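You operate a simulated robot arm through the tools that you are given. There is no shell and no other tool. Be economical: measure what you need, move in short steps, check, and stop when the job is done.

Carry out the task below with a simulated robot arm. There is one attempt and no reset: what you move stays moved.

Task
Tip the red tub and the red scoop back into the sand tub.
Fine: both back where they stood, empty; sand tub shut. Spill a teaspoon at most, drop nothing, leave nothing switched on.
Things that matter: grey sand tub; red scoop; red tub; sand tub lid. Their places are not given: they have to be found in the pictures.

Only the result counts: the job must be done as asked and must still hold three seconds after the hand-in. Knocking over, shifting, dropping, spilling or breaking anything else fails it.

Robot
A 7-joint arm with a two-finger parallel gripper, fixed in place. Base frame: the origin is at the foot of the arm, x ahead of it, y to its left, z up. Units: mm, degrees, N and s.
With the tool pointing down near the work surface it reaches from about 340 to 780 mm from the base axis. Its first joint turns from -166.0 to 166.0 degrees. Payload 3.91 kg.
Tool frame: the origin (TCP) lies between the finger pads and is the grasp point; the fingertips stand 30 mm ahead of it; z points along the fingers, y is the line along which they close. The gripper opens to 110 mm. The fingers are 20 mm wide and 10 mm thick; the gripper's body (48 by 112 mm) begins 55 mm behind the TCP.
Orientation is that of the tool frame in the base frame, as a unit quaternion [w, x, y, z]. With the fingers straight down and closing along the base's y, the tool's x points along the base's -x, its y along +y and its z along -z.

Tools
- The arm moves only by the tool servo_tool. Its argument "deltas" is a list of rows, each a list of 2 entries, a list of its own where there are three numbers: the shift along the base's x, y, z in mm, then the turn, a rotation vector about the base's x, y, z in degrees. In form: [[[dx, dy, dz], [rx, ry, rz]], ...]. A call has 1 to 20 rows; each row is the pose to reach, as a shift and turn from the pose commanded when the call began. "jaw" is the finger opening in mm, from 0 to 110, set as the call begins (left out, the last holds). Each row takes 0.2 s and may step no farther than 50 mm and 8.6 degrees from the row before; otherwise, or with a gripper value out of range, the whole call is refused. Where a pose cannot be reached the arm comes as near as it can. A force on the tool above 40 N (or 10 N above the force at the start of the call, whichever is more), or a blocked arm, ends the call early, and 0.2 s more pass. Each finger travels about 153 mm/s and halts on what it meets, pressing with about 44 N; the grip force reading is that of the motor and also rises with nothing between the fingers. The clock runs only during rows and for 0.2 s after the last one: add rows that repeat a pose to give the fingers time. It gives the time, the measured TCP pose, the force on the tool (base axes), the opening and the grip force at its end, in the units of the frame above (readings bear some noise), with the torque about the TCP (base axes, N m) and any sound that the robot's microphone picked up.
- Cameras (640 x 400 px; columns grow to the right, rows downward): "scene" is fixed at [400.6, 651.3, 1428.3]; the picture's right is [-0.95, 0.31, 0.00], its down [-0.00, -0.00, -1.00] and it looks along [-0.31, -0.95, 0.00] (base axes); focal length 214 px, centre (320, 200). "wrist" rides on the gripper at [77, 7, -114] in the tool frame; the picture's right is [-0.09, 1.00, 0.00], its down [-0.80, -0.07, -0.59] and it looks along [-0.59, -0.05, 0.80] (tool axes); focal length 270 px, centre (320, 200).
- grab_frame(camera): a new picture of that camera. No time passes.
- move_column(by): slides the trunk up (or, below 0, down) by that many mm; the arm rides with it, the base frame stays. It gives what a move gives, with no picture.
- locate(camera, pixels): for up to 12 pixels [column, row] of the newest picture of that camera ("zoom" is the newest enlarged one), the place [x, y, z] in the base frame of the surface seen there, good to about 2 mm. No time passes.
- zoom(camera, box): a new picture of the part [left, top, right, bottom] of that camera's present view, enlarged. No time passes.
- hand_in(): hands the job in; it is judged then, once.

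Go step by step. Measure first, check grasps and placings, and put right what went wrong. The budget is 80 turns and 38 pictures, counting those below and the enlarged ones. Unless the task says otherwise, let go and move clear before handing in, and close with one line.

The tools are called after "Call:" as a command line: name --argument value ..., lists and objects as JSON in quotes. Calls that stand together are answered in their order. servo_tool: Moves the arm, as the interface text tells. Its arguments: {"type":"object","properties":{"deltas":{"type":"array"},"jaw":{"type":"number"}},"required":["deltas"]} The other tools are called the same way: move_column (by) slides the trunk up or down; grab_frame (camera) takes a picture; locate (camera, pixels) gives the place of the surface under pixels of a picture; zoom (camera, box) takes an enlarged picture of a part of a camera's view; hand_in () hands the job in.

At the start:

```text
time: 0.0
tcp_pos: [303.5, 278.6, 1342.8]
tcp_rot: [0.0, 0.0, 1.0, -0.001]
force: [0.5, -0.4, -0.6]
torque: [0.03, 0.02, 0.01]
grip_width: 110.2
grasp_force: 0.0
trunk travel left (down, up): [-575.0, 35.0]
```

scene: 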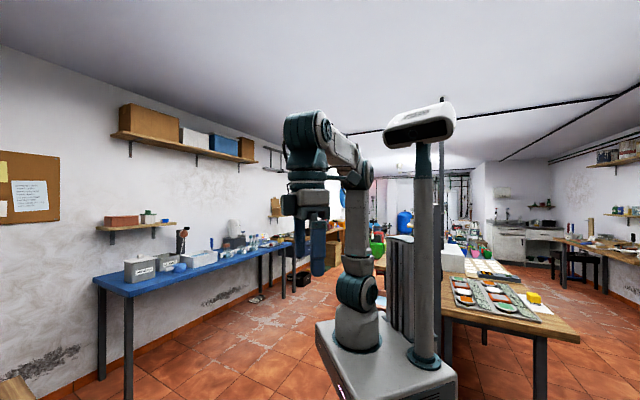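
wrist: 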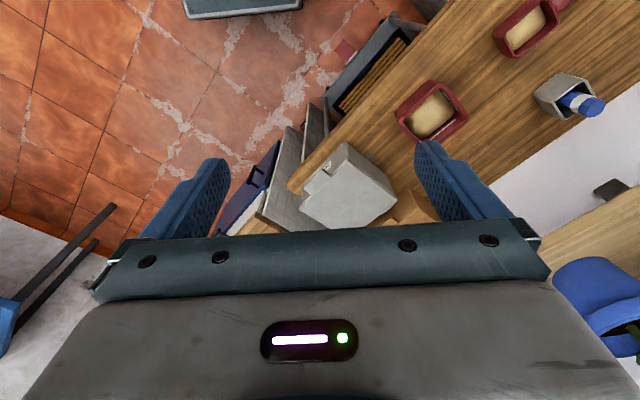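

The wrist picture shows a wooden bench with two red containers (430,110), (525,28) and a grey box at (565,95). I'll enlarge it and measure.

Call:
zoom --camera "wrist" --box '[280, 0, 640, 225]'

Call:
locate --camera "wrist" --pixels '[[430, 110], [525, 28], [565, 95], [590, 105], [345, 190], [480, 90], [600, 190], [375, 70], [560, 60], [330, 165], [600, 290], [400, 210]]'

```text
1.78 times, centred on (460, 112) of wrist
```

zoom: 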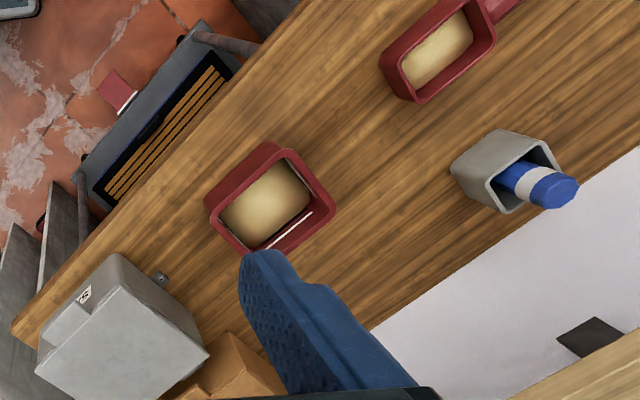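

```text
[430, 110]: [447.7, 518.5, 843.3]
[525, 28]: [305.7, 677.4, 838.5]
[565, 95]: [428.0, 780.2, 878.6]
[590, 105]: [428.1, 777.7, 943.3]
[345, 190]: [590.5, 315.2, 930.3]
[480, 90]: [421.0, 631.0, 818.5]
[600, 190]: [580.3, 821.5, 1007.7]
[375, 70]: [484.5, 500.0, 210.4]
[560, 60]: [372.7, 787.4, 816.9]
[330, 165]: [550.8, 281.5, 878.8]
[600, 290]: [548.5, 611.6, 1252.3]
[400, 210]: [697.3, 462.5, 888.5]
```

The bench top is at z≈818, the red tub near (448,518) and the scoop near (306,677). The grey box near (590,315) may be the sand tub, so I'll move sideways for a better view.

Call:
servo_tool --deltas '[[[0, 40, 0], [0, 0, 0]], [[0, 80, 0], [0, 0, 0]], [[0, 120, 0], [0, 0, 0]], [[0, 160, 0], [0, 0, 0]]]'

Call:
grab_frame --camera "wrist"

```text
time: 1.0
tcp_pos: [301.7, 440.6, 1341.5]
tcp_rot: [0.0, -0.001, 1.0, -0.001]
force: [-0.4, -0.3, 0.1]
torque: [0.03, 0.0, -0.02]
grip_width: 109.9
grasp_force: 0.1
trunk travel left (down, up): [-575.0, 35.0]
```

```text
34 pictures are left
```

wrist: 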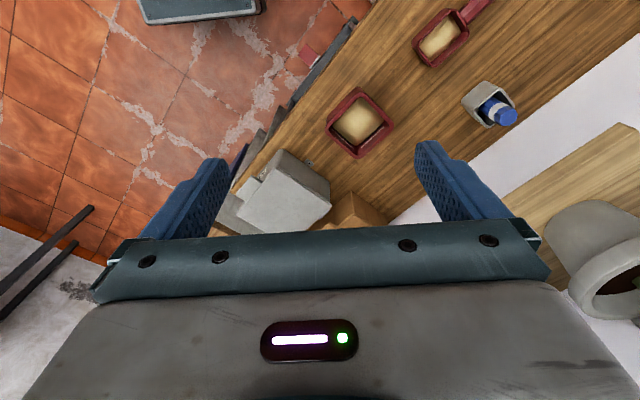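

I see the red tub (358,122), the scoop with its handle (445,35), and a grey box (287,190). I'll move forward to see the grey box fully.

Call:
servo_tool --deltas '[[[45, -10, 0], [0, 0, 0]], [[90, -20, 0], [0, 0, 0]], [[135, -30, 0], [0, 0, 0]], [[180, -40, 0], [0, 0, 0]]]'

Call:
grab_frame --camera "wrist"

Call:
zoom --camera "wrist" --box '[160, 0, 480, 200]'

```text
time: 2.0
tcp_pos: [485.9, 398.3, 1340.5]
tcp_rot: [-0.001, 0.0, 1.0, 0.0]
force: [1.2, -0.4, -0.9]
torque: [-0.01, 0.04, 0.02]
grip_width: 109.7
grasp_force: 0.0
trunk travel left (down, up): [-575.0, 35.0]
```

```text
33 pictures are left
```

wrist: 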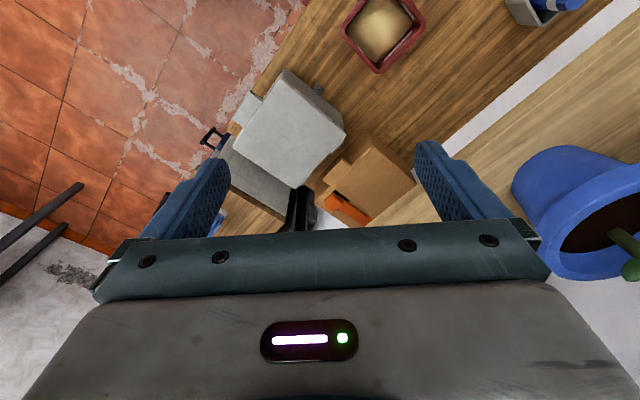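

```text
2.00 times, centred on (320, 100) of wrist
```

zoom: 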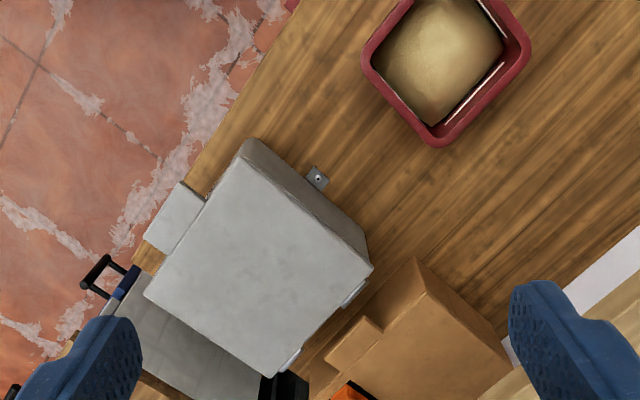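

The grey tub has a closed lid with a front tab (zoom 175,218) and two hinge knuckles on the opposite edge (355,290), (290,360). I'll measure them.

Call:
locate --camera "zoom" --pixels '[[245, 152], [368, 268], [265, 372], [148, 290], [182, 185], [148, 238], [175, 218], [317, 178], [355, 292], [290, 357], [210, 330], [260, 260]]'

Call:
locate --camera "wrist" --pixels '[[343, 25], [378, 70], [422, 20], [395, 30], [380, 30], [345, 150], [340, 110], [345, 205], [370, 150], [300, 195], [240, 180], [520, 15]]'

```text
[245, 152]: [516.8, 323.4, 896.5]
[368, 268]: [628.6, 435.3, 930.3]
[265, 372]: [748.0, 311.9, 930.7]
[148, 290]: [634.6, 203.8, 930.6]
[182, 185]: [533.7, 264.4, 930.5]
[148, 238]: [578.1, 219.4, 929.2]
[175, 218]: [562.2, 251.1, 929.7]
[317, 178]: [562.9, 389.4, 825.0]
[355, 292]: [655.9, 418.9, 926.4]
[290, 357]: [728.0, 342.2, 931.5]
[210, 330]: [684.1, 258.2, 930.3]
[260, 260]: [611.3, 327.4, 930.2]
```

```text
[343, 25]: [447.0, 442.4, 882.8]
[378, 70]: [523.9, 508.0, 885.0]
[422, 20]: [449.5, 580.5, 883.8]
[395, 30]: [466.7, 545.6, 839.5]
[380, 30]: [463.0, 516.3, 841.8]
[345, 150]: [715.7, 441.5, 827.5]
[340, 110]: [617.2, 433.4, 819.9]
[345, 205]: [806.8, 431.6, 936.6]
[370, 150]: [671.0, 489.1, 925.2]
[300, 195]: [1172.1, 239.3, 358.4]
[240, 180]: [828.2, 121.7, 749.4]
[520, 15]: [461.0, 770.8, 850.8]
```

Lid top is z≈930, hinge edge mid ≈(688,373), and the front tab sits near (556,242). Outward direction o≈(0.72,0.69). I'll yaw −46° and move in front of the tab, staying high.

Call:
servo_tool --deltas '[[[-5, -32, -20], [0, 0, -6.6]], [[-10, -64, -40], [0, 0, -13.1]], [[-15, -96, -60], [0, 0, -19.7]], [[-20, -128, -80], [0, 0, -26.3]], [[-25, -160, -100], [0, 0, -32.9]], [[-30, -192, -120], [0, 0, -39.4]], [[-36, -228, -140], [0, 0, -46]]]'

```text
time: 3.6
tcp_pos: [447.6, 169.5, 1203.9]
tcp_rot: [0.0, 0.392, 0.92, 0.001]
force: [-0.1, 0.9, 0.2]
torque: [0.02, 0.02, 0.0]
grip_width: 110.1
grasp_force: 0.1
trunk travel left (down, up): [-575.0, 35.0]
```

The yaw is done. I'll now pitch the tool toward horizontal (about u) at this height.

Call:
servo_tool --deltas '[[[5, 5, 0], [5.56, -5.75, 0]], [[10, 10, 0], [11.1, -11.5, 0]], [[15, 15, 0], [16.7, -17.3, 0]], [[20, 20, 0], [22.2, -23.0, 0]], [[20, 20, 0], [27.8, -28.8, 0]], [[20, 20, 0], [33.3, -34.5, 0]], [[20, 20, 0], [38.9, -40.3, 0]], [[20, 20, 0], [44.5, -46.0, 0]], [[20, 20, 0], [50.0, -51.8, 0]], [[20, 20, 0], [55.6, -57.5, 0]], [[20, 20, 0], [62.5, -64.7, 0]]]'

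Call:
grab_frame --camera "scene"

Call:
grab_frame --camera "wrist"

```text
refused: row 11 steps farther than a row can; nothing moved
```

```text
31 pictures are left
```

scene: 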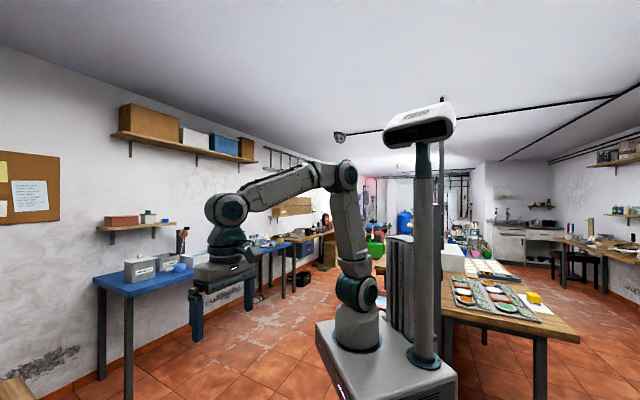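

```text
30 pictures are left
```

wrist: 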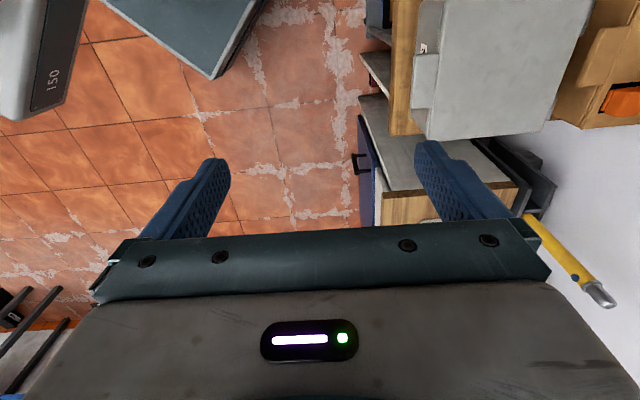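

The tub and tab are clearly seen at (425,80). The refusal was a step-size slip, so I'll pitch in smaller steps.

Call:
servo_tool --deltas '[[[0, 0, 0], [5.21, -5.39, 0]], [[0, 0, 0], [10.42, -10.79, 0]], [[0, 0, 0], [15.63, -16.18, 0]], [[0, 0, 0], [20.84, -21.58, 0]], [[0, 0, 0], [26.05, -26.97, 0]], [[0, 0, 0], [31.26, -32.37, 0]], [[0, 0, 0], [36.47, -37.76, 0]], [[0, 0, 0], [41.68, -43.16, 0]], [[0, 0, 0], [46.89, -48.55, 0]], [[0, 0, 0], [52.1, -53.95, 0]], [[0, 0, 0], [57.3, -59.34, 0]], [[0, 0, 0], [62.52, -64.74, 0]], [[0, 0, 0], [62.52, -64.74, 0]]]'

Call:
grab_frame --camera "wrist"

```text
time: 6.4
tcp_pos: [477.2, 173.3, 1213.2]
tcp_rot: [0.277, 0.276, 0.65, 0.651]
force: [-0.3, -0.1, 0.6]
torque: [-0.02, -0.02, -0.01]
grip_width: 109.9
grasp_force: 0.0
out of reach, approached as far as the arm can: row 10, 11, 12, 13
trunk travel left (down, up): [-575.0, 35.0]
```

```text
29 pictures are left
```

wrist: 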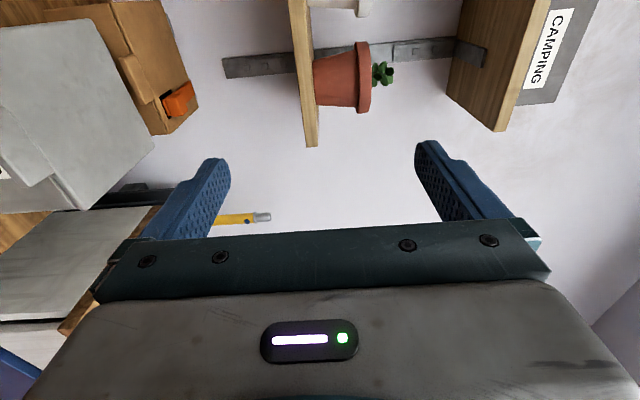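

The tool is nearly horizontal. A shelf with a plant hangs above and behind, so I'll measure it and the lid and lower the trunk.

Call:
locate --camera "wrist" --pixels '[[303, 100], [312, 145], [292, 10], [335, 80], [470, 100], [510, 120], [400, 120], [180, 100], [150, 40], [20, 170], [50, 180], [150, 145]]'

Call:
move_column --by -220

```text
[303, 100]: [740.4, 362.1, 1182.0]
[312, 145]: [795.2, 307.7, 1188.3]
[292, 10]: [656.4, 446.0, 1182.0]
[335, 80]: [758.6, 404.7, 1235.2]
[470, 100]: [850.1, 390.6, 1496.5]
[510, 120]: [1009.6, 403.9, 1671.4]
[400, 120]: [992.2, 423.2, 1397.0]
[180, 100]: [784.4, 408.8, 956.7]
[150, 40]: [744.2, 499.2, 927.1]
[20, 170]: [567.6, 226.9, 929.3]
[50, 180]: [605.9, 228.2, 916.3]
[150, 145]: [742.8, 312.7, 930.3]
```

```text
time: 8.7
tcp_pos: [475.5, 172.8, 993.6]
tcp_rot: [0.275, 0.276, 0.651, 0.651]
force: [0.4, 0.1, 0.4]
torque: [0.0, 0.01, -0.03]
grip_width: 109.6
grasp_force: 0.0
trunk travel left (down, up): [-355.0, 255.0]
```

The shelf's front edge lies just past the hinge at z≈1182, so the lid clears it (top ≈1116) but the hand must not go over the hinge. Next I'll lower to about tab height and look.

Call:
servo_tool --deltas '[[[4, -4, -30], [0, 0, 0]], [[4, -4, -55], [0, 0, 0]], [[4, -4, -55], [0, 0, 0]]]'

Call:
grab_frame --camera "wrist"

```text
time: 9.5
tcp_pos: [488.8, 170.2, 938.7]
tcp_rot: [0.276, 0.276, 0.651, 0.651]
force: [0.3, -0.2, 0.3]
torque: [0.03, -0.01, 0.0]
grip_width: 109.6
grasp_force: 0.0
out of reach, approached as far as the arm can: row 1, 2, 3
trunk travel left (down, up): [-355.0, 255.0]
```

```text
28 pictures are left
```

wrist: 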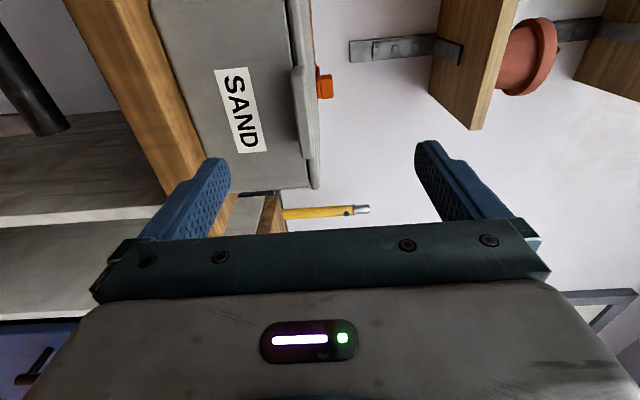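

The "SAND" label confirms the tub. I'll measure the tab's thickness from its edge (305,110).

Call:
zoom --camera "wrist" --box '[220, 50, 380, 200]'

Call:
locate --camera "wrist" --pixels '[[296, 110], [302, 110], [307, 110], [312, 110], [295, 70], [307, 156], [312, 185], [300, 180], [290, 110], [270, 40], [288, 30], [315, 158]]'

```text
2.67 times, centred on (300, 125) of wrist
```

zoom: 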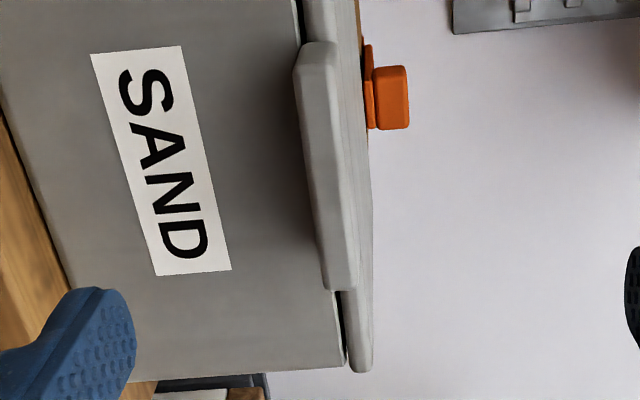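

```text
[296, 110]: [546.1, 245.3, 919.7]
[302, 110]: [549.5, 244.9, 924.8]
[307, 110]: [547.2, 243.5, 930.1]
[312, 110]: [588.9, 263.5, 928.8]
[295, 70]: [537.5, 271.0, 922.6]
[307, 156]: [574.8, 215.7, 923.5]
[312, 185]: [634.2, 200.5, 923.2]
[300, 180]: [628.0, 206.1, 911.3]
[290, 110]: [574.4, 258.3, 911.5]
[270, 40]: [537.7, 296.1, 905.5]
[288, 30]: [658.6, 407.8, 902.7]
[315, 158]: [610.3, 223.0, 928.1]
```

The tab spans z≈919–930, with its outer edge about 565 along o. I'll move partway first, to check how deltas follow commanded versus measured poses.

Call:
servo_tool --deltas '[[[12, 12, -5], [0, 0, 0]], [[24, 24, -10], [0, 0, 0]], [[30, 30, -14], [0, 0, 0]], [[30, 30, -14], [0, 0, 0]]]'

```text
time: 10.5
tcp_pos: [519.0, 200.7, 924.1]
tcp_rot: [0.276, 0.276, 0.651, 0.651]
force: [-0.6, 0.2, -0.4]
torque: [0.02, 0.03, -0.02]
grip_width: 109.6
grasp_force: 0.0
trunk travel left (down, up): [-355.0, 255.0]
```

Deltas follow the measured pose. Advancing onto the tab with the jaw at 40.

Call:
servo_tool --deltas '[[[10, 11, 0], [0, 0, 0]], [[20, 22, 0], [0, 0, 0]], [[29, 33, 0], [0, 0, 0]], [[29, 33, 0], [0, 0, 0]]]' --jaw 40

Call:
grab_frame --camera "wrist"

```text
time: 11.5
tcp_pos: [545.6, 234.2, 925.7]
tcp_rot: [0.277, 0.276, 0.651, 0.651]
force: [-0.5, 0.4, 0.9]
torque: [0.02, 0.02, -0.02]
grip_width: 40.0
grasp_force: 0.0
trunk travel left (down, up): [-355.0, 255.0]
```

```text
26 pictures are left
```

wrist: 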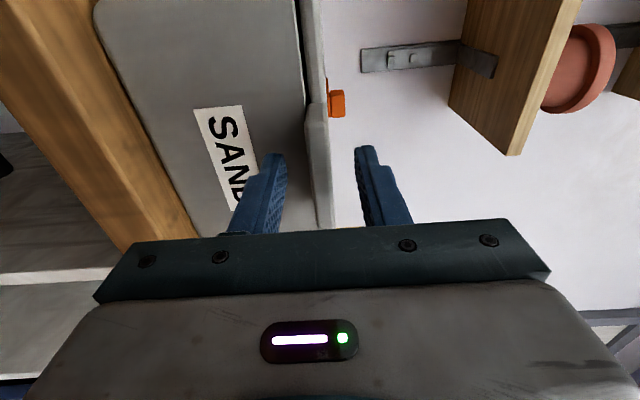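

The fingers straddle the tab, so I'll grip it.

Call:
servo_tool --deltas '[[[0, 0, 0], [0, 0, 0]], [[0, 0, 0], [0, 0, 0]]]' --jaw 5

```text
time: 12.1
tcp_pos: [544.2, 233.7, 926.5]
tcp_rot: [0.277, 0.276, 0.651, 0.651]
force: [0.8, 0.7, 3.1]
torque: [0.05, -0.04, 0.04]
grip_width: 11.4
grasp_force: 44.8
trunk travel left (down, up): [-355.0, 255.0]
```

Gripped (11.4 mm). I'll lift the lid along an arc about the hinge (radius ≈206), first to 21°.

Call:
servo_tool --deltas '[[[0.3, 0.3, 12.6], [-2.43, 2.52, 0]], [[1.1, 1.1, 25.1], [-4.86, 5.03, 0]], [[2.5, 2.4, 37.5], [-7.3, 7.55, 0]], [[4.4, 4.2, 49.8], [-9.73, 10.07, 0]], [[9.9, 9.5, 73.8], [-14.6, 15.1, 0]]]'

```text
time: 13.3
tcp_pos: [555.7, 243.1, 999.5]
tcp_rot: [0.222, 0.32, 0.759, 0.521]
force: [-4.7, -4.7, 4.0]
torque: [0.25, -0.12, 0.98]
grip_width: 11.5
grasp_force: 44.9
trunk travel left (down, up): [-355.0, 255.0]
```

Forces are small, so I'll continue to 49°.

Call:
servo_tool --deltas '[[[7.5, 7.2, 22.9], [-4.86, 5.03, 0]], [[17.0, 16.4, 44.4], [-9.73, 10.07, 0]], [[28.2, 27.2, 64.0], [-14.6, 15.1, 0]], [[41.1, 39.8, 81.7], [-19.45, 20.14, 0]]]'

Call:
grab_frame --camera "wrist"

```text
time: 14.3
tcp_pos: [598.1, 282.7, 1080.7]
tcp_rot: [0.138, 0.364, 0.862, 0.324]
force: [-4.6, -3.0, 10.7]
torque: [0.48, -0.25, 0.84]
grip_width: 11.5
grasp_force: 44.8
trunk travel left (down, up): [-355.0, 255.0]
```

```text
25 pictures are left
```

wrist: 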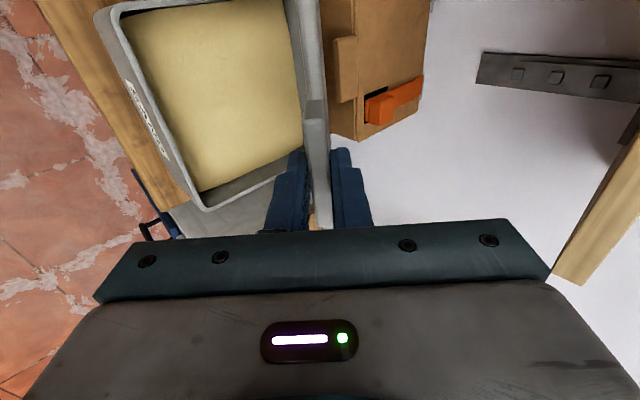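

The lid opens freely and sand is visible inside. I'll continue to 74°, keeping the hand short of the shelf.

Call:
servo_tool --deltas '[[[13.6, 13.1, 15.3], [-4.86, 5.03, 0]], [[29.3, 28.2, 28.1], [-9.73, 10.07, 0]], [[45.8, 44.2, 38.1], [-14.6, 15.1, 0]], [[56.2, 54.2, 42.5], [-17.4, 18.0, 0]]]'

Call:
grab_frame --camera "wrist"

```text
time: 15.2
tcp_pos: [639.7, 324.9, 1117.3]
tcp_rot: [0.071, 0.385, 0.905, 0.168]
force: [1.6, 3.6, 8.3]
torque: [0.74, -1.18, 0.71]
grip_width: 11.7
grasp_force: 44.7
out of reach, approached as far as the arm can: row 4
trunk travel left (down, up): [-355.0, 255.0]
stopped in row 4: the force on the tool passed its limit at 48 N (the readings are from after the stop); the commanded pose is now the measured one
```

```text
24 pictures are left
```

wrist: 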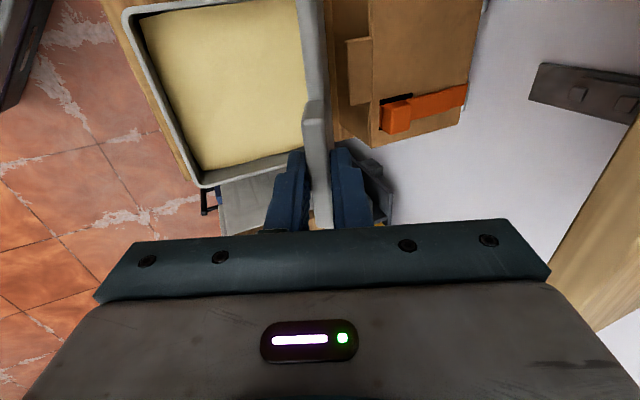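

The arm is near its reach limit with the lid at ~69°. I'll open the jaw to 90 so the lid rests on the inner finger, then tilt the hand back to push it past vertical.

Call:
servo_tool --deltas '[[[0, 0, 0], [0, 0, 0]], [[0, 0, 0], [0, 0, 0]], [[0, 0, 0], [0, 0, 0]]]' --jaw 90

Call:
grab_frame --camera "wrist"

```text
time: 15.9
tcp_pos: [640.1, 323.9, 1115.9]
tcp_rot: [0.069, 0.385, 0.905, 0.165]
force: [0.5, 0.7, -0.8]
torque: [-0.01, 0.01, 0.02]
grip_width: 89.9
grasp_force: 0.0
trunk travel left (down, up): [-355.0, 255.0]
```

```text
23 pictures are left
```

wrist: 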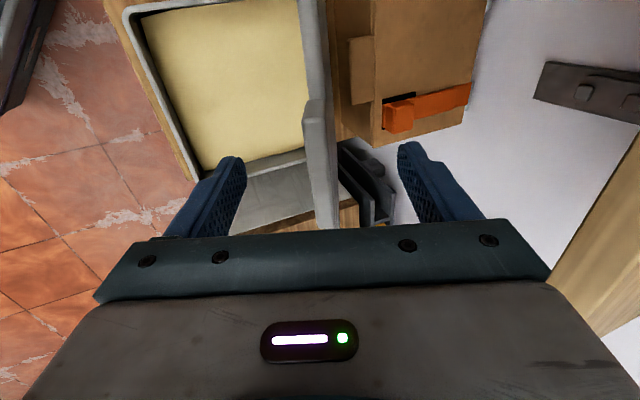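

The lid holds by hinge friction where released. I'll push it on toward ~95° with the planned path.

Call:
servo_tool --deltas '[[[10.4, 10, 4], [2.95, -3.06, 0]], [[20.8, 20.1, 7.9], [5.9, -6.1, 0]], [[30.2, 29.2, 8], [8.86, -9.17, 0]], [[39.3, 37.9, 6.8], [11.8, -12.2, 0]], [[47.1, 45.5, 3], [14.8, -15.3, 0]], [[54.5, 52.7, -2], [17.7, -18.3, 0]], [[60.4, 58.4, -9], [20.7, -21.4, 0]], [[64.2, 62.1, -15], [23.2, -24, 0]]]'

Call:
grab_frame --camera "wrist"

```text
time: 17.8
tcp_pos: [706.0, 385.7, 1100.4]
tcp_rot: [0.176, 0.35, 0.819, 0.419]
force: [-0.3, 0.2, 0.4]
torque: [-0.02, 0.02, -0.01]
grip_width: 90.1
grasp_force: 0.4
trunk travel left (down, up): [-355.0, 255.0]
```

```text
22 pictures are left
```

wrist: 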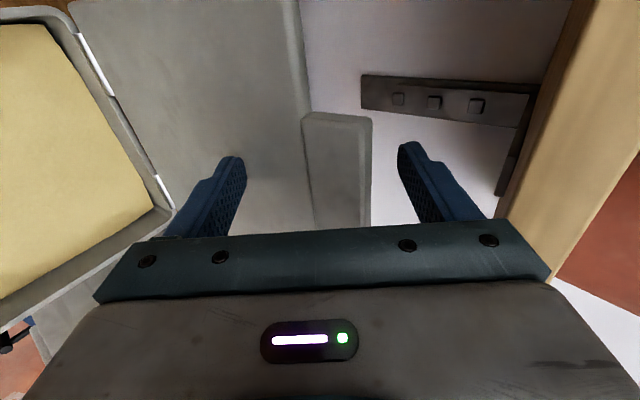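

The lid is pushed well up with almost no resistance. I'll measure its angle.

Call:
locate --camera "wrist" --pixels '[[180, 60], [270, 60], [280, 180], [340, 130], [340, 180], [369, 170], [130, 140], [60, 80], [300, 20], [160, 205], [100, 40], [20, 150]]'

```text
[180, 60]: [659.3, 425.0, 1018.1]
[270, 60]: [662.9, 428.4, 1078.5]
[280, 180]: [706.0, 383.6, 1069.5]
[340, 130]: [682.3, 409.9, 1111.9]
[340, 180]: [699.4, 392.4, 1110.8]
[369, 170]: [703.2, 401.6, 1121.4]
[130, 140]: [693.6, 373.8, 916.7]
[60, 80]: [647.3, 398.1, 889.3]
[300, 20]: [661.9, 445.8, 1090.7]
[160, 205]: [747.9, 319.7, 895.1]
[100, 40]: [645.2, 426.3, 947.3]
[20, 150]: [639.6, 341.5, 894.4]
```

The lid stands at ~94° and holds. I'll withdraw the hand along its own axis.

Call:
servo_tool --deltas '[[[-14.5, -14, 14.5], [0, 0, 0]], [[-29, -28, 29], [0, 0, 0]], [[-58, -56, 50], [0, 0, 0]], [[-87, -84, 50], [0, 0, 0]], [[-116, -112, 50], [0, 0, 0]], [[-145, -140, 50], [0, 0, 0]]]'

Call:
grab_frame --camera "wrist"

```text
time: 19.1
tcp_pos: [559.1, 246.3, 1149.9]
tcp_rot: [0.176, 0.349, 0.82, 0.419]
force: [0.1, 0.7, 0.8]
torque: [0.0, 0.02, 0.01]
grip_width: 90.1
grasp_force: 0.0
trunk travel left (down, up): [-355.0, 255.0]
```

```text
21 pictures are left
```

wrist: 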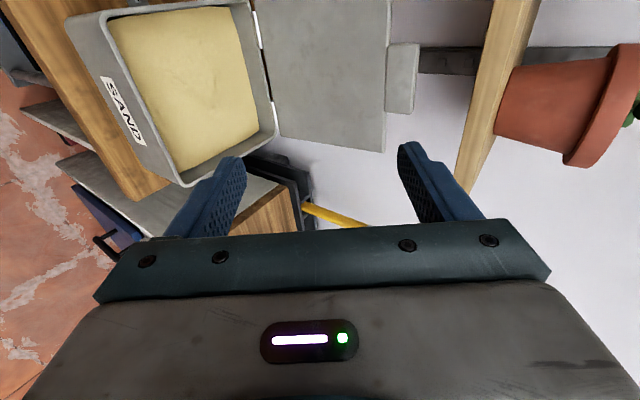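

The lid stays open. Next I'll roll the tool +90° so the fingers close horizontally with the camera above, and move in front of the red tub.

Call:
servo_tool --deltas '[[[-18, 17, -5], [4.75, 4.61, -4.81]], [[-36, 34, -15], [9.5, 9.23, -9.62]], [[-54, 51, -27], [14.26, 13.84, -14.43]], [[-72, 68, -40], [19.0, 18.46, -19.24]], [[-90, 85, -52], [23.77, 23.07, -24.05]], [[-108, 102, -65], [28.5, 27.7, -28.87]], [[-126, 119, -78], [33.3, 32.3, -33.7]], [[-144, 136, -91], [38, 36.9, -38.5]], [[-162, 152, -104], [42.8, 41.5, -43.3]], [[-180, 168, -117], [47.5, 46.15, -48.1]], [[-196, 184, -130], [52.3, 50.8, -52.9]], [[-196, 184, -130], [52.3, 50.8, -52.9]]]' --jaw 110

Call:
grab_frame --camera "wrist"

```text
time: 21.8
tcp_pos: [362.2, 429.2, 1021.3]
tcp_rot: [-0.172, 0.827, 0.332, 0.419]
force: [-0.7, 0.4, -0.1]
torque: [-0.01, -0.01, -0.02]
grip_width: 110.0
grasp_force: 0.1
trunk travel left (down, up): [-355.0, 255.0]
```

```text
20 pictures are left
```

wrist: 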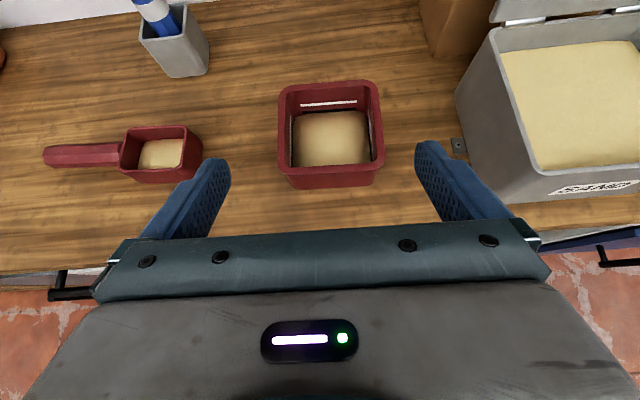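

I now have an excellent view: red tub (331,135), scoop (162,155) with its handle to the left, sand tub to the right. Measuring them in detail.

Call:
zoom --camera "wrist" --box '[251, 60, 411, 200]'

Call:
locate --camera "zoom" --pixels '[[115, 100], [505, 90], [118, 445], [525, 430], [130, 300], [505, 300], [155, 510], [495, 500], [330, 90], [330, 455], [330, 300], [315, 505]]'

Call:
locate --camera "wrist" --pixels '[[47, 156], [80, 154], [118, 150], [124, 165], [130, 128], [188, 126], [200, 155], [165, 150], [190, 178], [85, 146], [85, 165], [130, 178]]'

```text
2.86 times, centred on (331, 130) of wrist
```

zoom: 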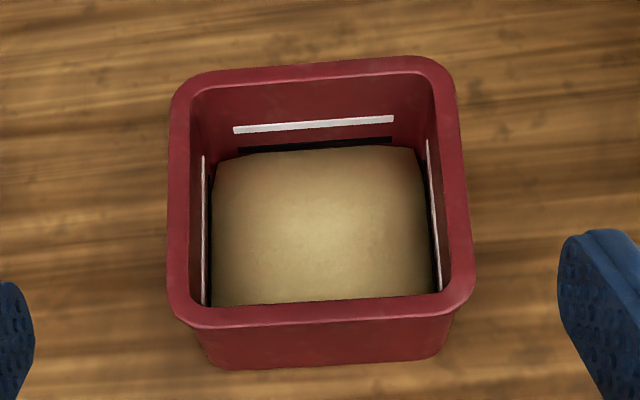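

```text
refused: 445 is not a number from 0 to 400
```

```text
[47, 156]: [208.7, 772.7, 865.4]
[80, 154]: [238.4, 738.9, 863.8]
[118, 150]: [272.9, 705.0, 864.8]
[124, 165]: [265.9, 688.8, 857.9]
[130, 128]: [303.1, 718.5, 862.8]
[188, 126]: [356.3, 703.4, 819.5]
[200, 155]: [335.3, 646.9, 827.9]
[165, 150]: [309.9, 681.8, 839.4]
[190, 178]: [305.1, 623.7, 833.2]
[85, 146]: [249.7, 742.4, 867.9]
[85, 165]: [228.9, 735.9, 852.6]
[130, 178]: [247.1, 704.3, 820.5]
```

Locating the tub rim with valid pixels.

Call:
locate --camera "zoom" --pixels '[[174, 200], [461, 200], [186, 200], [445, 200], [315, 66], [320, 318], [325, 300], [200, 340], [452, 330], [310, 80], [212, 360], [445, 350]]'

```text
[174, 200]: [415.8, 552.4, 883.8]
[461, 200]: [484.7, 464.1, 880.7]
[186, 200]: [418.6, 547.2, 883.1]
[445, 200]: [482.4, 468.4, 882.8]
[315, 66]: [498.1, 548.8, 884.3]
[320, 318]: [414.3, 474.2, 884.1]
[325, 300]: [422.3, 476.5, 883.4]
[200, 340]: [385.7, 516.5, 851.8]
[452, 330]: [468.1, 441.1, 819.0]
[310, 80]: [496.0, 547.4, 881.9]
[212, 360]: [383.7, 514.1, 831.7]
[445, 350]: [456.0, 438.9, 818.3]
```

The rim is about 110 mm wide, too wide to straddle, so I'll pinch a side wall. I need the tub's exact orientation.

Call:
locate --camera "zoom" --pixels '[[220, 325], [420, 312], [173, 130], [171, 270], [452, 130], [469, 260], [220, 74], [400, 62], [182, 150], [180, 270], [447, 150], [458, 270]]'

```text
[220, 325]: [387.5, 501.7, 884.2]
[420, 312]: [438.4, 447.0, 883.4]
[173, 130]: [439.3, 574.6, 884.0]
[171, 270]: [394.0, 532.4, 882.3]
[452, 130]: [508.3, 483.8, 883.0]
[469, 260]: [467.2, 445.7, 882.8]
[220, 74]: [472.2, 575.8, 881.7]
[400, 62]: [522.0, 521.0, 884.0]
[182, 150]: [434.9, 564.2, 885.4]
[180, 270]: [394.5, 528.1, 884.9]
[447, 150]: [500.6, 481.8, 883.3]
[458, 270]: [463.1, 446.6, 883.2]
```

The tub is square at azimuth 42.8°: o from 625 to 737, u from −123 to −10, rim z 883.5. I'll pinch the right wall (u≈−14) with pitch 42°. First I go to a hover 100 mm back along the tool axis.

Call:
servo_tool --deltas '[[[20, 0, -20], [-1, 1.1, -0.3]], [[40, 0, -40], [-2, 2.2, -0.6]], [[60, 0, -60], [-3, 3.3, -0.9]], [[80.4, -0.7, -78], [-4.1, 4.3, -1.1]], [[80.4, -0.7, -78], [-4.1, 4.3, -1.1]]]' --jaw 40

Call:
grab_frame --camera "wrist"

```text
time: 22.9
tcp_pos: [446.3, 430.2, 941.9]
tcp_rot: [-0.15, 0.851, 0.332, 0.379]
force: [0.0, 0.9, 0.7]
torque: [0.01, 0.02, -0.02]
grip_width: 40.1
grasp_force: 0.1
trunk travel left (down, up): [-355.0, 255.0]
```

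```text
18 pictures are left
```

wrist: 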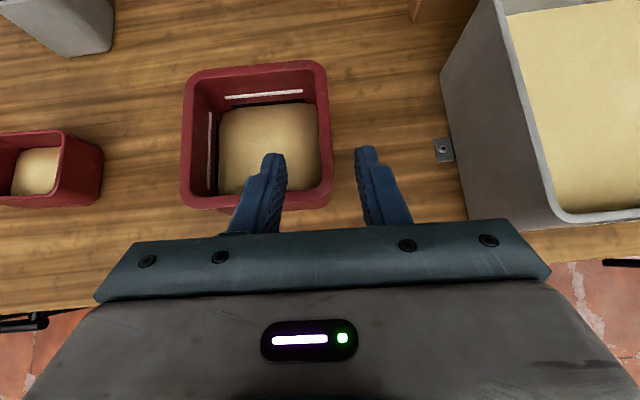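

The fingers line up on either side of the right wall (rim ≈(325,130)). Advancing along the tool axis to the pinch pose, without closing yet.

Call:
servo_tool --deltas '[[[12.6, 12.1, -16.4], [0, 0, 0]], [[25.2, 24.2, -32.7], [0, 0, 0]], [[37.9, 36.4, -49], [0, 0, 0]], [[50.5, 48.5, -65.4], [0, 0, 0]], [[50.5, 48.5, -65.4], [0, 0, 0]]]'

Call:
grab_frame --camera "wrist"

```text
time: 24.1
tcp_pos: [494.5, 479.3, 875.8]
tcp_rot: [-0.151, 0.85, 0.333, 0.378]
force: [-0.3, 0.8, 0.2]
torque: [0.01, -0.02, -0.02]
grip_width: 40.0
grasp_force: 0.0
trunk travel left (down, up): [-355.0, 255.0]
```

```text
17 pictures are left
```

wrist: 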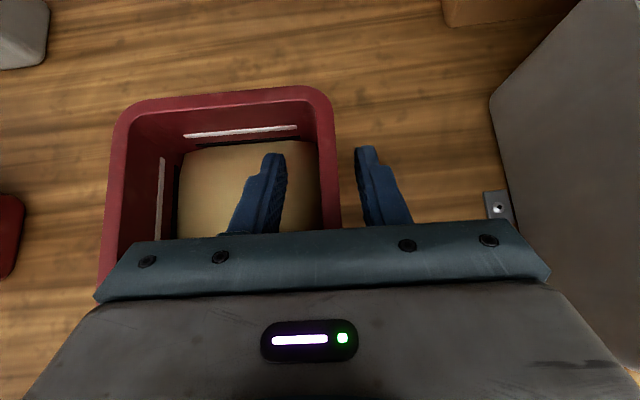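

The wall is centred between the fingers with nothing touching. Closing the jaw.

Call:
servo_tool --deltas '[[[0, 0, 0], [0, 0, 0]], [[0, 0, 0], [0, 0, 0]], [[0, 0, 0], [0, 0, 0]]]' --jaw 0

```text
time: 24.9
tcp_pos: [494.7, 478.8, 876.0]
tcp_rot: [-0.151, 0.85, 0.332, 0.379]
force: [0.3, -0.8, 0.4]
torque: [-0.01, -0.32, -0.06]
grip_width: 4.9
grasp_force: 44.0
trunk travel left (down, up): [-355.0, 255.0]
```

Gripped on a 4.9 mm wall. Lifting slowly by 40 mm and checking.

Call:
servo_tool --deltas '[[[0, 0, 5], [0, 0, 0]], [[0, 0, 12], [0, 0, 0]], [[0, 0, 25], [0, 0, 0]], [[0, 0, 40], [0, 0, 0]], [[0, 0, 40], [0, 0, 0]]]'

Call:
grab_frame --camera "wrist"

```text
time: 26.1
tcp_pos: [493.3, 478.7, 916.3]
tcp_rot: [-0.151, 0.85, 0.333, 0.378]
force: [1.2, 0.1, -3.6]
torque: [-0.11, -0.11, 0.0]
grip_width: 5.0
grasp_force: 44.3
trunk travel left (down, up): [-355.0, 255.0]
```

```text
16 pictures are left
```

wrist: 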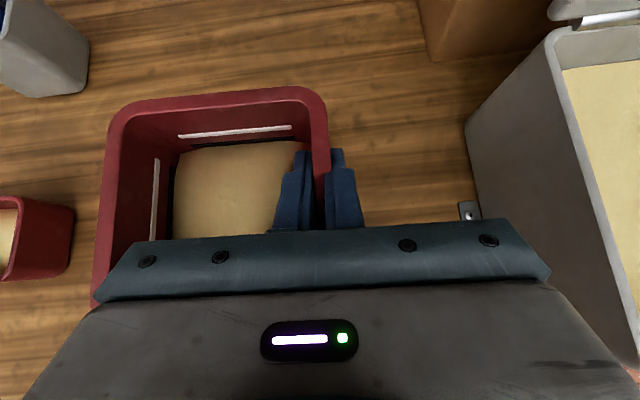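

Held firmly and level, about 0.37 kg. I'll lift to z≈1056, then carry it right over the sand tub.

Call:
servo_tool --deltas '[[[0, 0, 20], [0, 0, 0]], [[0, 0, 55], [0, 0, 0]], [[0, 0, 95], [0, 0, 0]], [[0, 0, 130], [0, 0, 0]], [[5, -5, 140], [0, 0, 0]], [[20, -22, 140], [0, 0, 0]], [[43, -46, 140], [0, 0, 0]], [[66, -71, 140], [0, 0, 0]], [[90, -97, 140], [0, 0, 0]], [[114, -123, 140], [0, 0, 0]], [[138, -149, 140], [0, 0, 0]], [[162, -175, 140], [0, 0, 0]], [[180, -194, 140], [0, 0, 0]], [[188, -203, 140], [0, 0, 0]], [[189, -204, 140], [0, 0, 0]]]'

Call:
grab_frame --camera "wrist"

```text
time: 29.4
tcp_pos: [683.8, 273.7, 1058.1]
tcp_rot: [-0.151, 0.851, 0.333, 0.378]
force: [-0.1, -0.4, -3.5]
torque: [-0.1, -0.14, -0.05]
grip_width: 4.7
grasp_force: 44.2
trunk travel left (down, up): [-355.0, 255.0]
```

```text
15 pictures are left
```

wrist: 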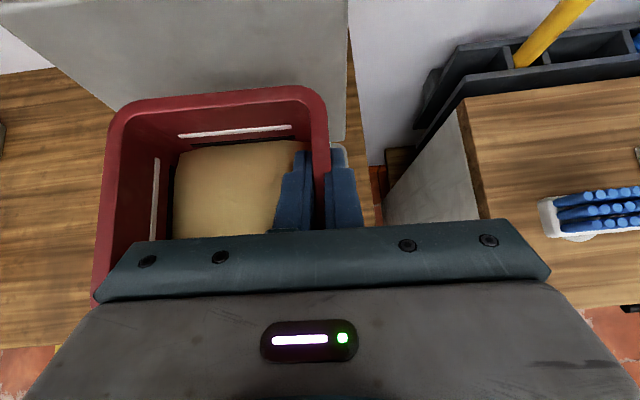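

The tub hangs over the sand tub. I'll start the tilt, left wall down, to 66° while shifting left so the lip stays over the opening.

Call:
servo_tool --deltas '[[[0, 0, 0], [-5.87, -5.43, 0]], [[0, 0, 0], [-11.74, -10.86, 0]], [[0, 0, 0], [-17.6, -16.3, 0]], [[0, 0, 0], [-23.5, -21.7, 0]], [[0, 0, 0], [-29.4, -27.2, 0]], [[-5.4, 5.9, 0], [-35.2, -32.6, 0]], [[-10.2, 11, 0], [-39.6, -36.7, 0]], [[-14.3, 15.4, 0], [-44, -40.7, 0]], [[-19, 20.6, 0], [-48.4, -44.8, 0]]]'

Call:
grab_frame --camera "wrist"

```text
time: 31.4
tcp_pos: [665.2, 293.6, 1058.1]
tcp_rot: [0.337, 0.634, 0.486, 0.498]
force: [-0.9, 0.2, -2.6]
torque: [0.02, 0.04, -0.02]
grip_width: 4.6
grasp_force: 44.6
trunk travel left (down, up): [-355.0, 255.0]
```

```text
14 pictures are left
```

wrist: 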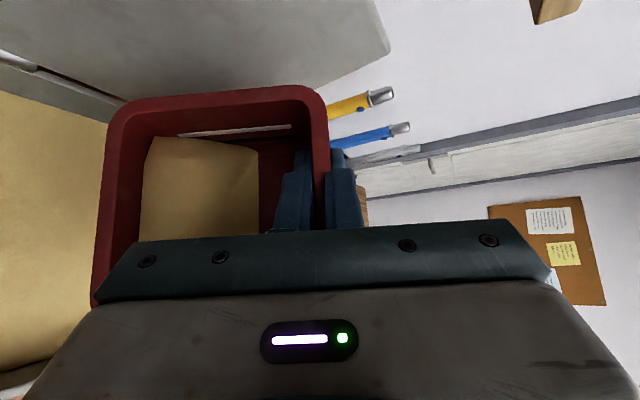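

Sand is leaving (weight 3.5→2.6 N), with the lip over the opening. Continuing to 130°.

Call:
servo_tool --deltas '[[[-8.1, 8.8, 0], [-5.87, -5.43, 0]], [[-16.3, 17.6, 0], [-11.74, -10.86, 0]], [[-24.4, 26.4, 0], [-17.6, -16.3, 0]], [[-32.6, 35.2, 0], [-23.5, -21.7, 0]], [[-40.7, 44, 0], [-29.4, -27.2, 0]], [[-48.9, 52.8, -4], [-35.2, -32.6, 0]], [[-56.4, 60.9, -10], [-41.1, -38, 0]], [[-62.5, 67.5, -16], [-47, -43.5, 0]], [[-62.5, 67.5, -16], [-47, -43.5, 0]]]'

Call:
grab_frame --camera "wrist"

```text
time: 33.4
tcp_pos: [597.0, 377.1, 1174.7]
tcp_rot: [0.688, 0.251, 0.518, 0.443]
force: [0.1, 0.4, -1.7]
torque: [0.12, 0.07, -0.01]
grip_width: 4.6
grasp_force: 44.9
out of reach, approached as far as the arm can: row 5, 6, 7, 8, 9
trunk travel left (down, up): [-355.0, 255.0]
```

```text
13 pictures are left
```

wrist: 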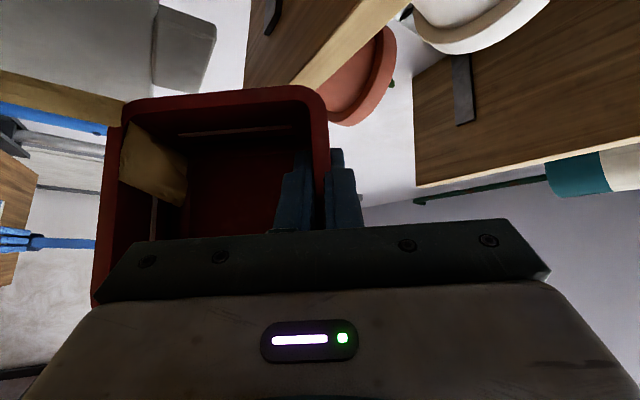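

Weight has dropped to ~1.7 N but a little sand remains at the lip, and the arm drifted upward to z 1175 at a joint limit. I'll lower the trunk 110 mm to bring the lip back down over the sand tub.

Call:
move_column --by -110

Call:
grab_frame --camera "scene"

```text
time: 34.8
tcp_pos: [597.3, 375.8, 1065.3]
tcp_rot: [0.687, 0.252, 0.518, 0.443]
force: [-0.9, -0.6, -2.0]
torque: [0.08, 0.06, -0.01]
grip_width: 4.5
grasp_force: 44.1
trunk travel left (down, up): [-245.0, 365.0]
```

```text
12 pictures are left
```

scene: 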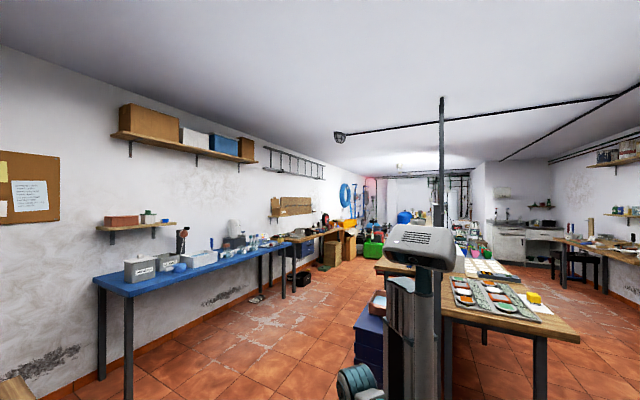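

The tool is now at z 1065, tilt ≈120°. Tilting on to ~136° to shake out the rest.

Call:
servo_tool --deltas '[[[-3, 3, -3], [-4, -3.7, 0]], [[-5, 5, -8], [-8, -7.4, 0]], [[-7, 7, -12], [-12, -11, 0]], [[-7, 7, -12], [-12, -11, 0]]]'

Call:
grab_frame --camera "wrist"

```text
time: 35.8
tcp_pos: [582.1, 392.9, 1128.3]
tcp_rot: [0.746, 0.146, 0.514, 0.398]
force: [-0.1, 0.1, -1.6]
torque: [0.09, 0.06, 0.0]
grip_width: 4.4
grasp_force: 44.4
out of reach, approached as far as the arm can: row 1, 2, 3, 4
trunk travel left (down, up): [-245.0, 365.0]
```

```text
11 pictures are left
```

wrist: 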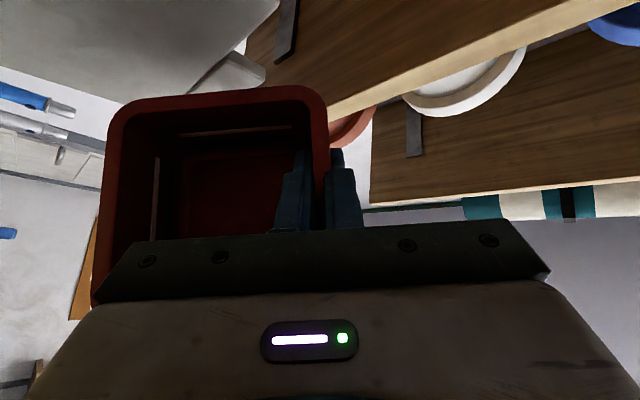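

The tub is empty now. I'll rotate back to the original orientation (141° about the measured axis) over the sand tub.

Call:
servo_tool --deltas '[[[1, -1, -3], [5.97, 5.07, -0.38]], [[2, -2, -6], [11.94, 10.13, -0.77]], [[3, -3, -9], [17.9, 15.2, -1.15]], [[4, -4, -12], [23.9, 20.3, -1.54]], [[5, -5, -16], [29.85, 25.3, -1.92]], [[6, -6, -20], [35.8, 30.4, -2.3]], [[7, -7, -24], [41.8, 35.5, -2.7]], [[8, -8, -28], [47.8, 40.5, -3.07]], [[9, -9, -32], [53.7, 45.6, -3.46]], [[10, -10, -36], [59.7, 50.7, -3.84]], [[11, -11, -40], [65.7, 55.7, -4.2]], [[12, -12, -44], [71.6, 60.8, -4.6]], [[13, -13, -48], [77.6, 65.9, -5]], [[13, -13, -52], [83.6, 70.9, -5.4]], [[13, -13, -56], [89.6, 76, -5.8]], [[13, -13, -60], [95.5, 81.1, -6.1]], [[13, -13, -64], [101.5, 86.1, -6.5]], [[13, -13, -68], [107.45, 91.17, -6.9]], [[13, -13, -68], [107.45, 91.17, -6.9]]]'

```text
time: 39.8
tcp_pos: [476.2, 372.4, 1032.7]
tcp_rot: [-0.062, 0.834, 0.356, 0.418]
force: [-0.9, -0.4, -1.8]
torque: [-0.06, -0.04, -0.01]
grip_width: 4.6
grasp_force: 44.1
out of reach, approached as far as the arm can: row 14, 15, 16, 17, 18, 19
trunk travel left (down, up): [-245.0, 365.0]
```

The arm hit a reach limit at this trunk height. I'll raise the trunk 110 mm back and then correct the pose.

Call:
move_column --by 110

```text
time: 41.2
tcp_pos: [476.2, 373.6, 1142.5]
tcp_rot: [-0.062, 0.834, 0.355, 0.418]
force: [0.1, -0.1, -1.0]
torque: [-0.04, -0.04, 0.01]
grip_width: 4.4
grasp_force: 43.9
trunk travel left (down, up): [-355.0, 255.0]
```

Correcting orientation and moving above the tub's original spot, z≈930.

Call:
servo_tool --deltas '[[[3, 18, -20], [1.96, 2.1, 0.45]], [[6, 36, -45], [3.9, 4.2, 0.9]], [[9, 54, -75], [5.9, 6.3, 1.3]], [[12, 72, -105], [7.83, 8.38, 1.79]], [[15, 90, -135], [7.83, 8.38, 1.79]], [[17, 100, -165], [7.83, 8.38, 1.79]], [[18.5, 105.2, -195], [7.83, 8.38, 1.79]], [[18.5, 105.2, -212], [7.83, 8.38, 1.79]], [[18.5, 105.2, -212], [7.83, 8.38, 1.79]]]'

Call:
grab_frame --camera "wrist"

```text
time: 43.2
tcp_pos: [440.7, 470.8, 938.4]
tcp_rot: [-0.136, 0.848, 0.321, 0.399]
force: [0.1, 0.3, -1.4]
torque: [-0.07, -0.04, 0.0]
grip_width: 4.7
grasp_force: 44.1
out of reach, approached as far as the arm can: row 1, 2, 3, 4, 5, 6, 7, 8, 9
trunk travel left (down, up): [-355.0, 255.0]
```

```text
10 pictures are left
```

wrist: 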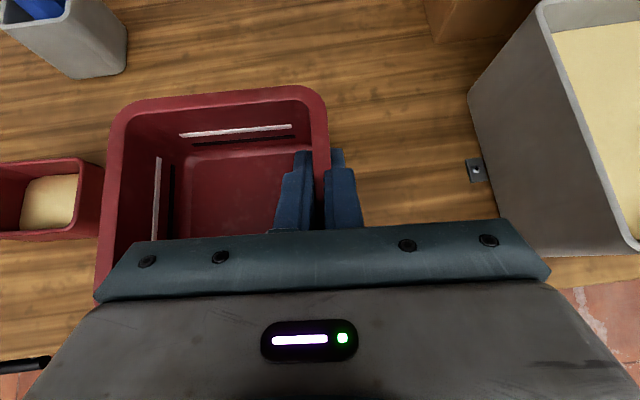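

The tub is confirmed empty. I'm still off target; I'll try the rest of the way to above its spot.

Call:
servo_tool --deltas '[[[18, 3, 0], [0, 0.8, 0.7]], [[36, 5, 0], [0, 1.7, 1.4]], [[54, 8, -10], [0.1, 2.5, 2.1]], [[54, 8, -20], [0.1, 2.5, 2.1]], [[54, 8, -30], [0.1, 2.5, 2.1]], [[54, 8, -30], [0.1, 2.5, 2.1]]]'

```text
time: 44.6
tcp_pos: [470.1, 475.1, 923.1]
tcp_rot: [-0.145, 0.838, 0.32, 0.417]
force: [1.0, -0.1, -0.6]
torque: [-0.04, -0.04, 0.02]
grip_width: 4.8
grasp_force: 44.0
out of reach, approached as far as the arm can: row 1, 2, 3, 4, 5, 6
trunk travel left (down, up): [-355.0, 255.0]
```

Still limited, probably an awkward elbow posture left from the pour. I'll back up and inward to let the arm untwist, correcting orientation there.

Call:
servo_tool --deltas '[[[-10, -10, 20], [0, 0.5, -0.3]], [[-30, -30, 45], [0, 1, -0.6]], [[-50, -50, 75], [0, 1, -0.6]], [[-70, -70, 100], [0, 1, -0.6]], [[-70, -70, 100], [0, 1, -0.6]], [[-70, -70, 100], [0, 1, -0.6]]]'

Call:
grab_frame --camera "scene"

```text
time: 45.8
tcp_pos: [462.7, 343.2, 1026.5]
tcp_rot: [-0.12, 0.866, 0.244, 0.421]
force: [-0.2, 0.3, -1.3]
torque: [-0.07, -0.02, 0.03]
grip_width: 4.8
grasp_force: 44.6
out of reach, approached as far as the arm can: row 1
trunk travel left (down, up): [-355.0, 255.0]
stopped in row 5: the arm was blocked; the commanded pose is now the measured one
```

```text
9 pictures are left
```

scene: 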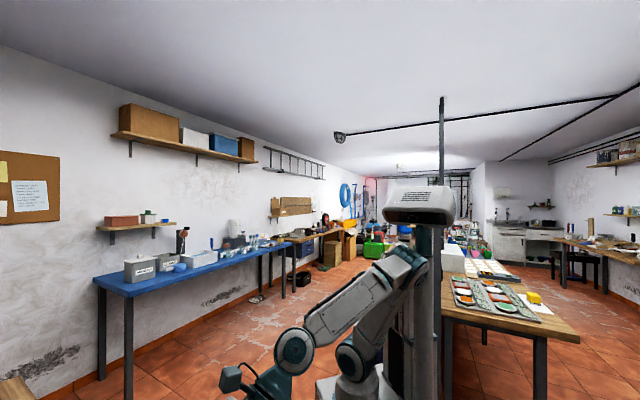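

The scene view shows the elbow folded back against the mast, which explains the block. I'll extend the arm outward over the sand tub, the pose it reached well earlier, restoring orientation there.

Call:
servo_tool --deltas '[[[25, 0, 20], [0, 0, 0]], [[55, -5, 40], [0, 0, 0]], [[90, -15, 60], [-0.5, 0.8, 3]], [[120, -25, 75], [-1.1, 1.6, 6]], [[150, -35, 80], [-1.7, 2.4, 9]], [[180, -40, 80], [-2.2, 3.1, 11.4]], [[200, -45, 80], [-2.2, 3.1, 11.4]], [[200, -45, 80], [-2.2, 3.1, 11.4]]]'

Call:
grab_frame --camera "scene"

```text
time: 47.6
tcp_pos: [661.4, 303.0, 1104.1]
tcp_rot: [-0.152, 0.849, 0.335, 0.379]
force: [0.3, -0.6, -1.3]
torque: [-0.03, -0.02, -0.01]
grip_width: 4.8
grasp_force: 43.9
trunk travel left (down, up): [-355.0, 255.0]
```

```text
8 pictures are left
```

scene: 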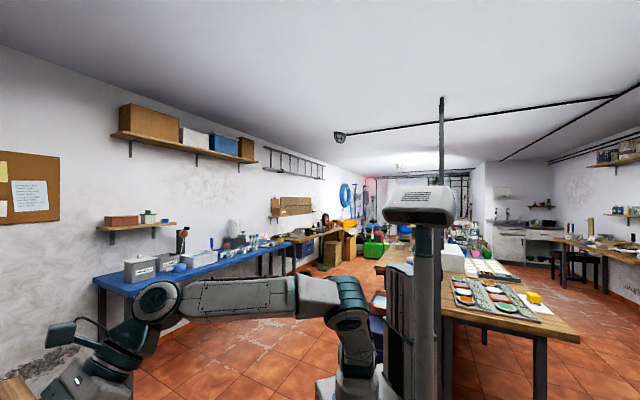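

Pose reached and the elbow is up again. Reversing the earlier transport path back to above the tub's spot.

Call:
servo_tool --deltas '[[[-20, 21, -15], [0, 0, 0]], [[-42, 44, -30], [0, 0, 0]], [[-66, 69, -44], [0, 0, 0]], [[-90, 95, -44], [0, 0, 0]], [[-114, 120, -44], [0, 0, 0]], [[-138, 145, -44], [0, 0, 0]], [[-158, 166, -44], [0, 0, 0]], [[-166.7, 175.8, -60], [0, 0, 0]], [[-166.7, 175.8, -95], [0, 0, 0]], [[-166.7, 175.8, -130], [0, 0, 0]], [[-166.7, 175.8, -165], [0, 0, 0]], [[-166.7, 175.8, -185], [0, 0, 0]], [[-166.7, 175.8, -185], [0, 0, 0]]]'

```text
time: 50.4
tcp_pos: [493.9, 476.5, 919.7]
tcp_rot: [-0.151, 0.85, 0.334, 0.379]
force: [0.0, 0.5, -1.5]
torque: [-0.08, -0.04, 0.03]
grip_width: 4.6
grasp_force: 44.3
trunk travel left (down, up): [-355.0, 255.0]
```

On target. Lowering slowly onto the original spot.

Call:
servo_tool --deltas '[[[0.8, 2.3, -15], [0, 0, 0]], [[0.8, 2.3, -28], [0, 0, 0]], [[0.8, 2.3, -36], [0, 0, 0]], [[0.8, 2.3, -40], [0, 0, 0]], [[0.8, 2.3, -42.5], [0, 0, 0]], [[0.8, 2.3, -43.5], [0, 0, 0]], [[0.8, 2.3, -43.5], [0, 0, 0]]]'

```text
time: 52.0
tcp_pos: [495.6, 479.1, 877.2]
tcp_rot: [-0.152, 0.849, 0.334, 0.38]
force: [2.1, 1.0, 12.2]
torque: [-0.55, 0.39, 0.02]
grip_width: 4.6
grasp_force: 43.9
trunk travel left (down, up): [-355.0, 255.0]
```

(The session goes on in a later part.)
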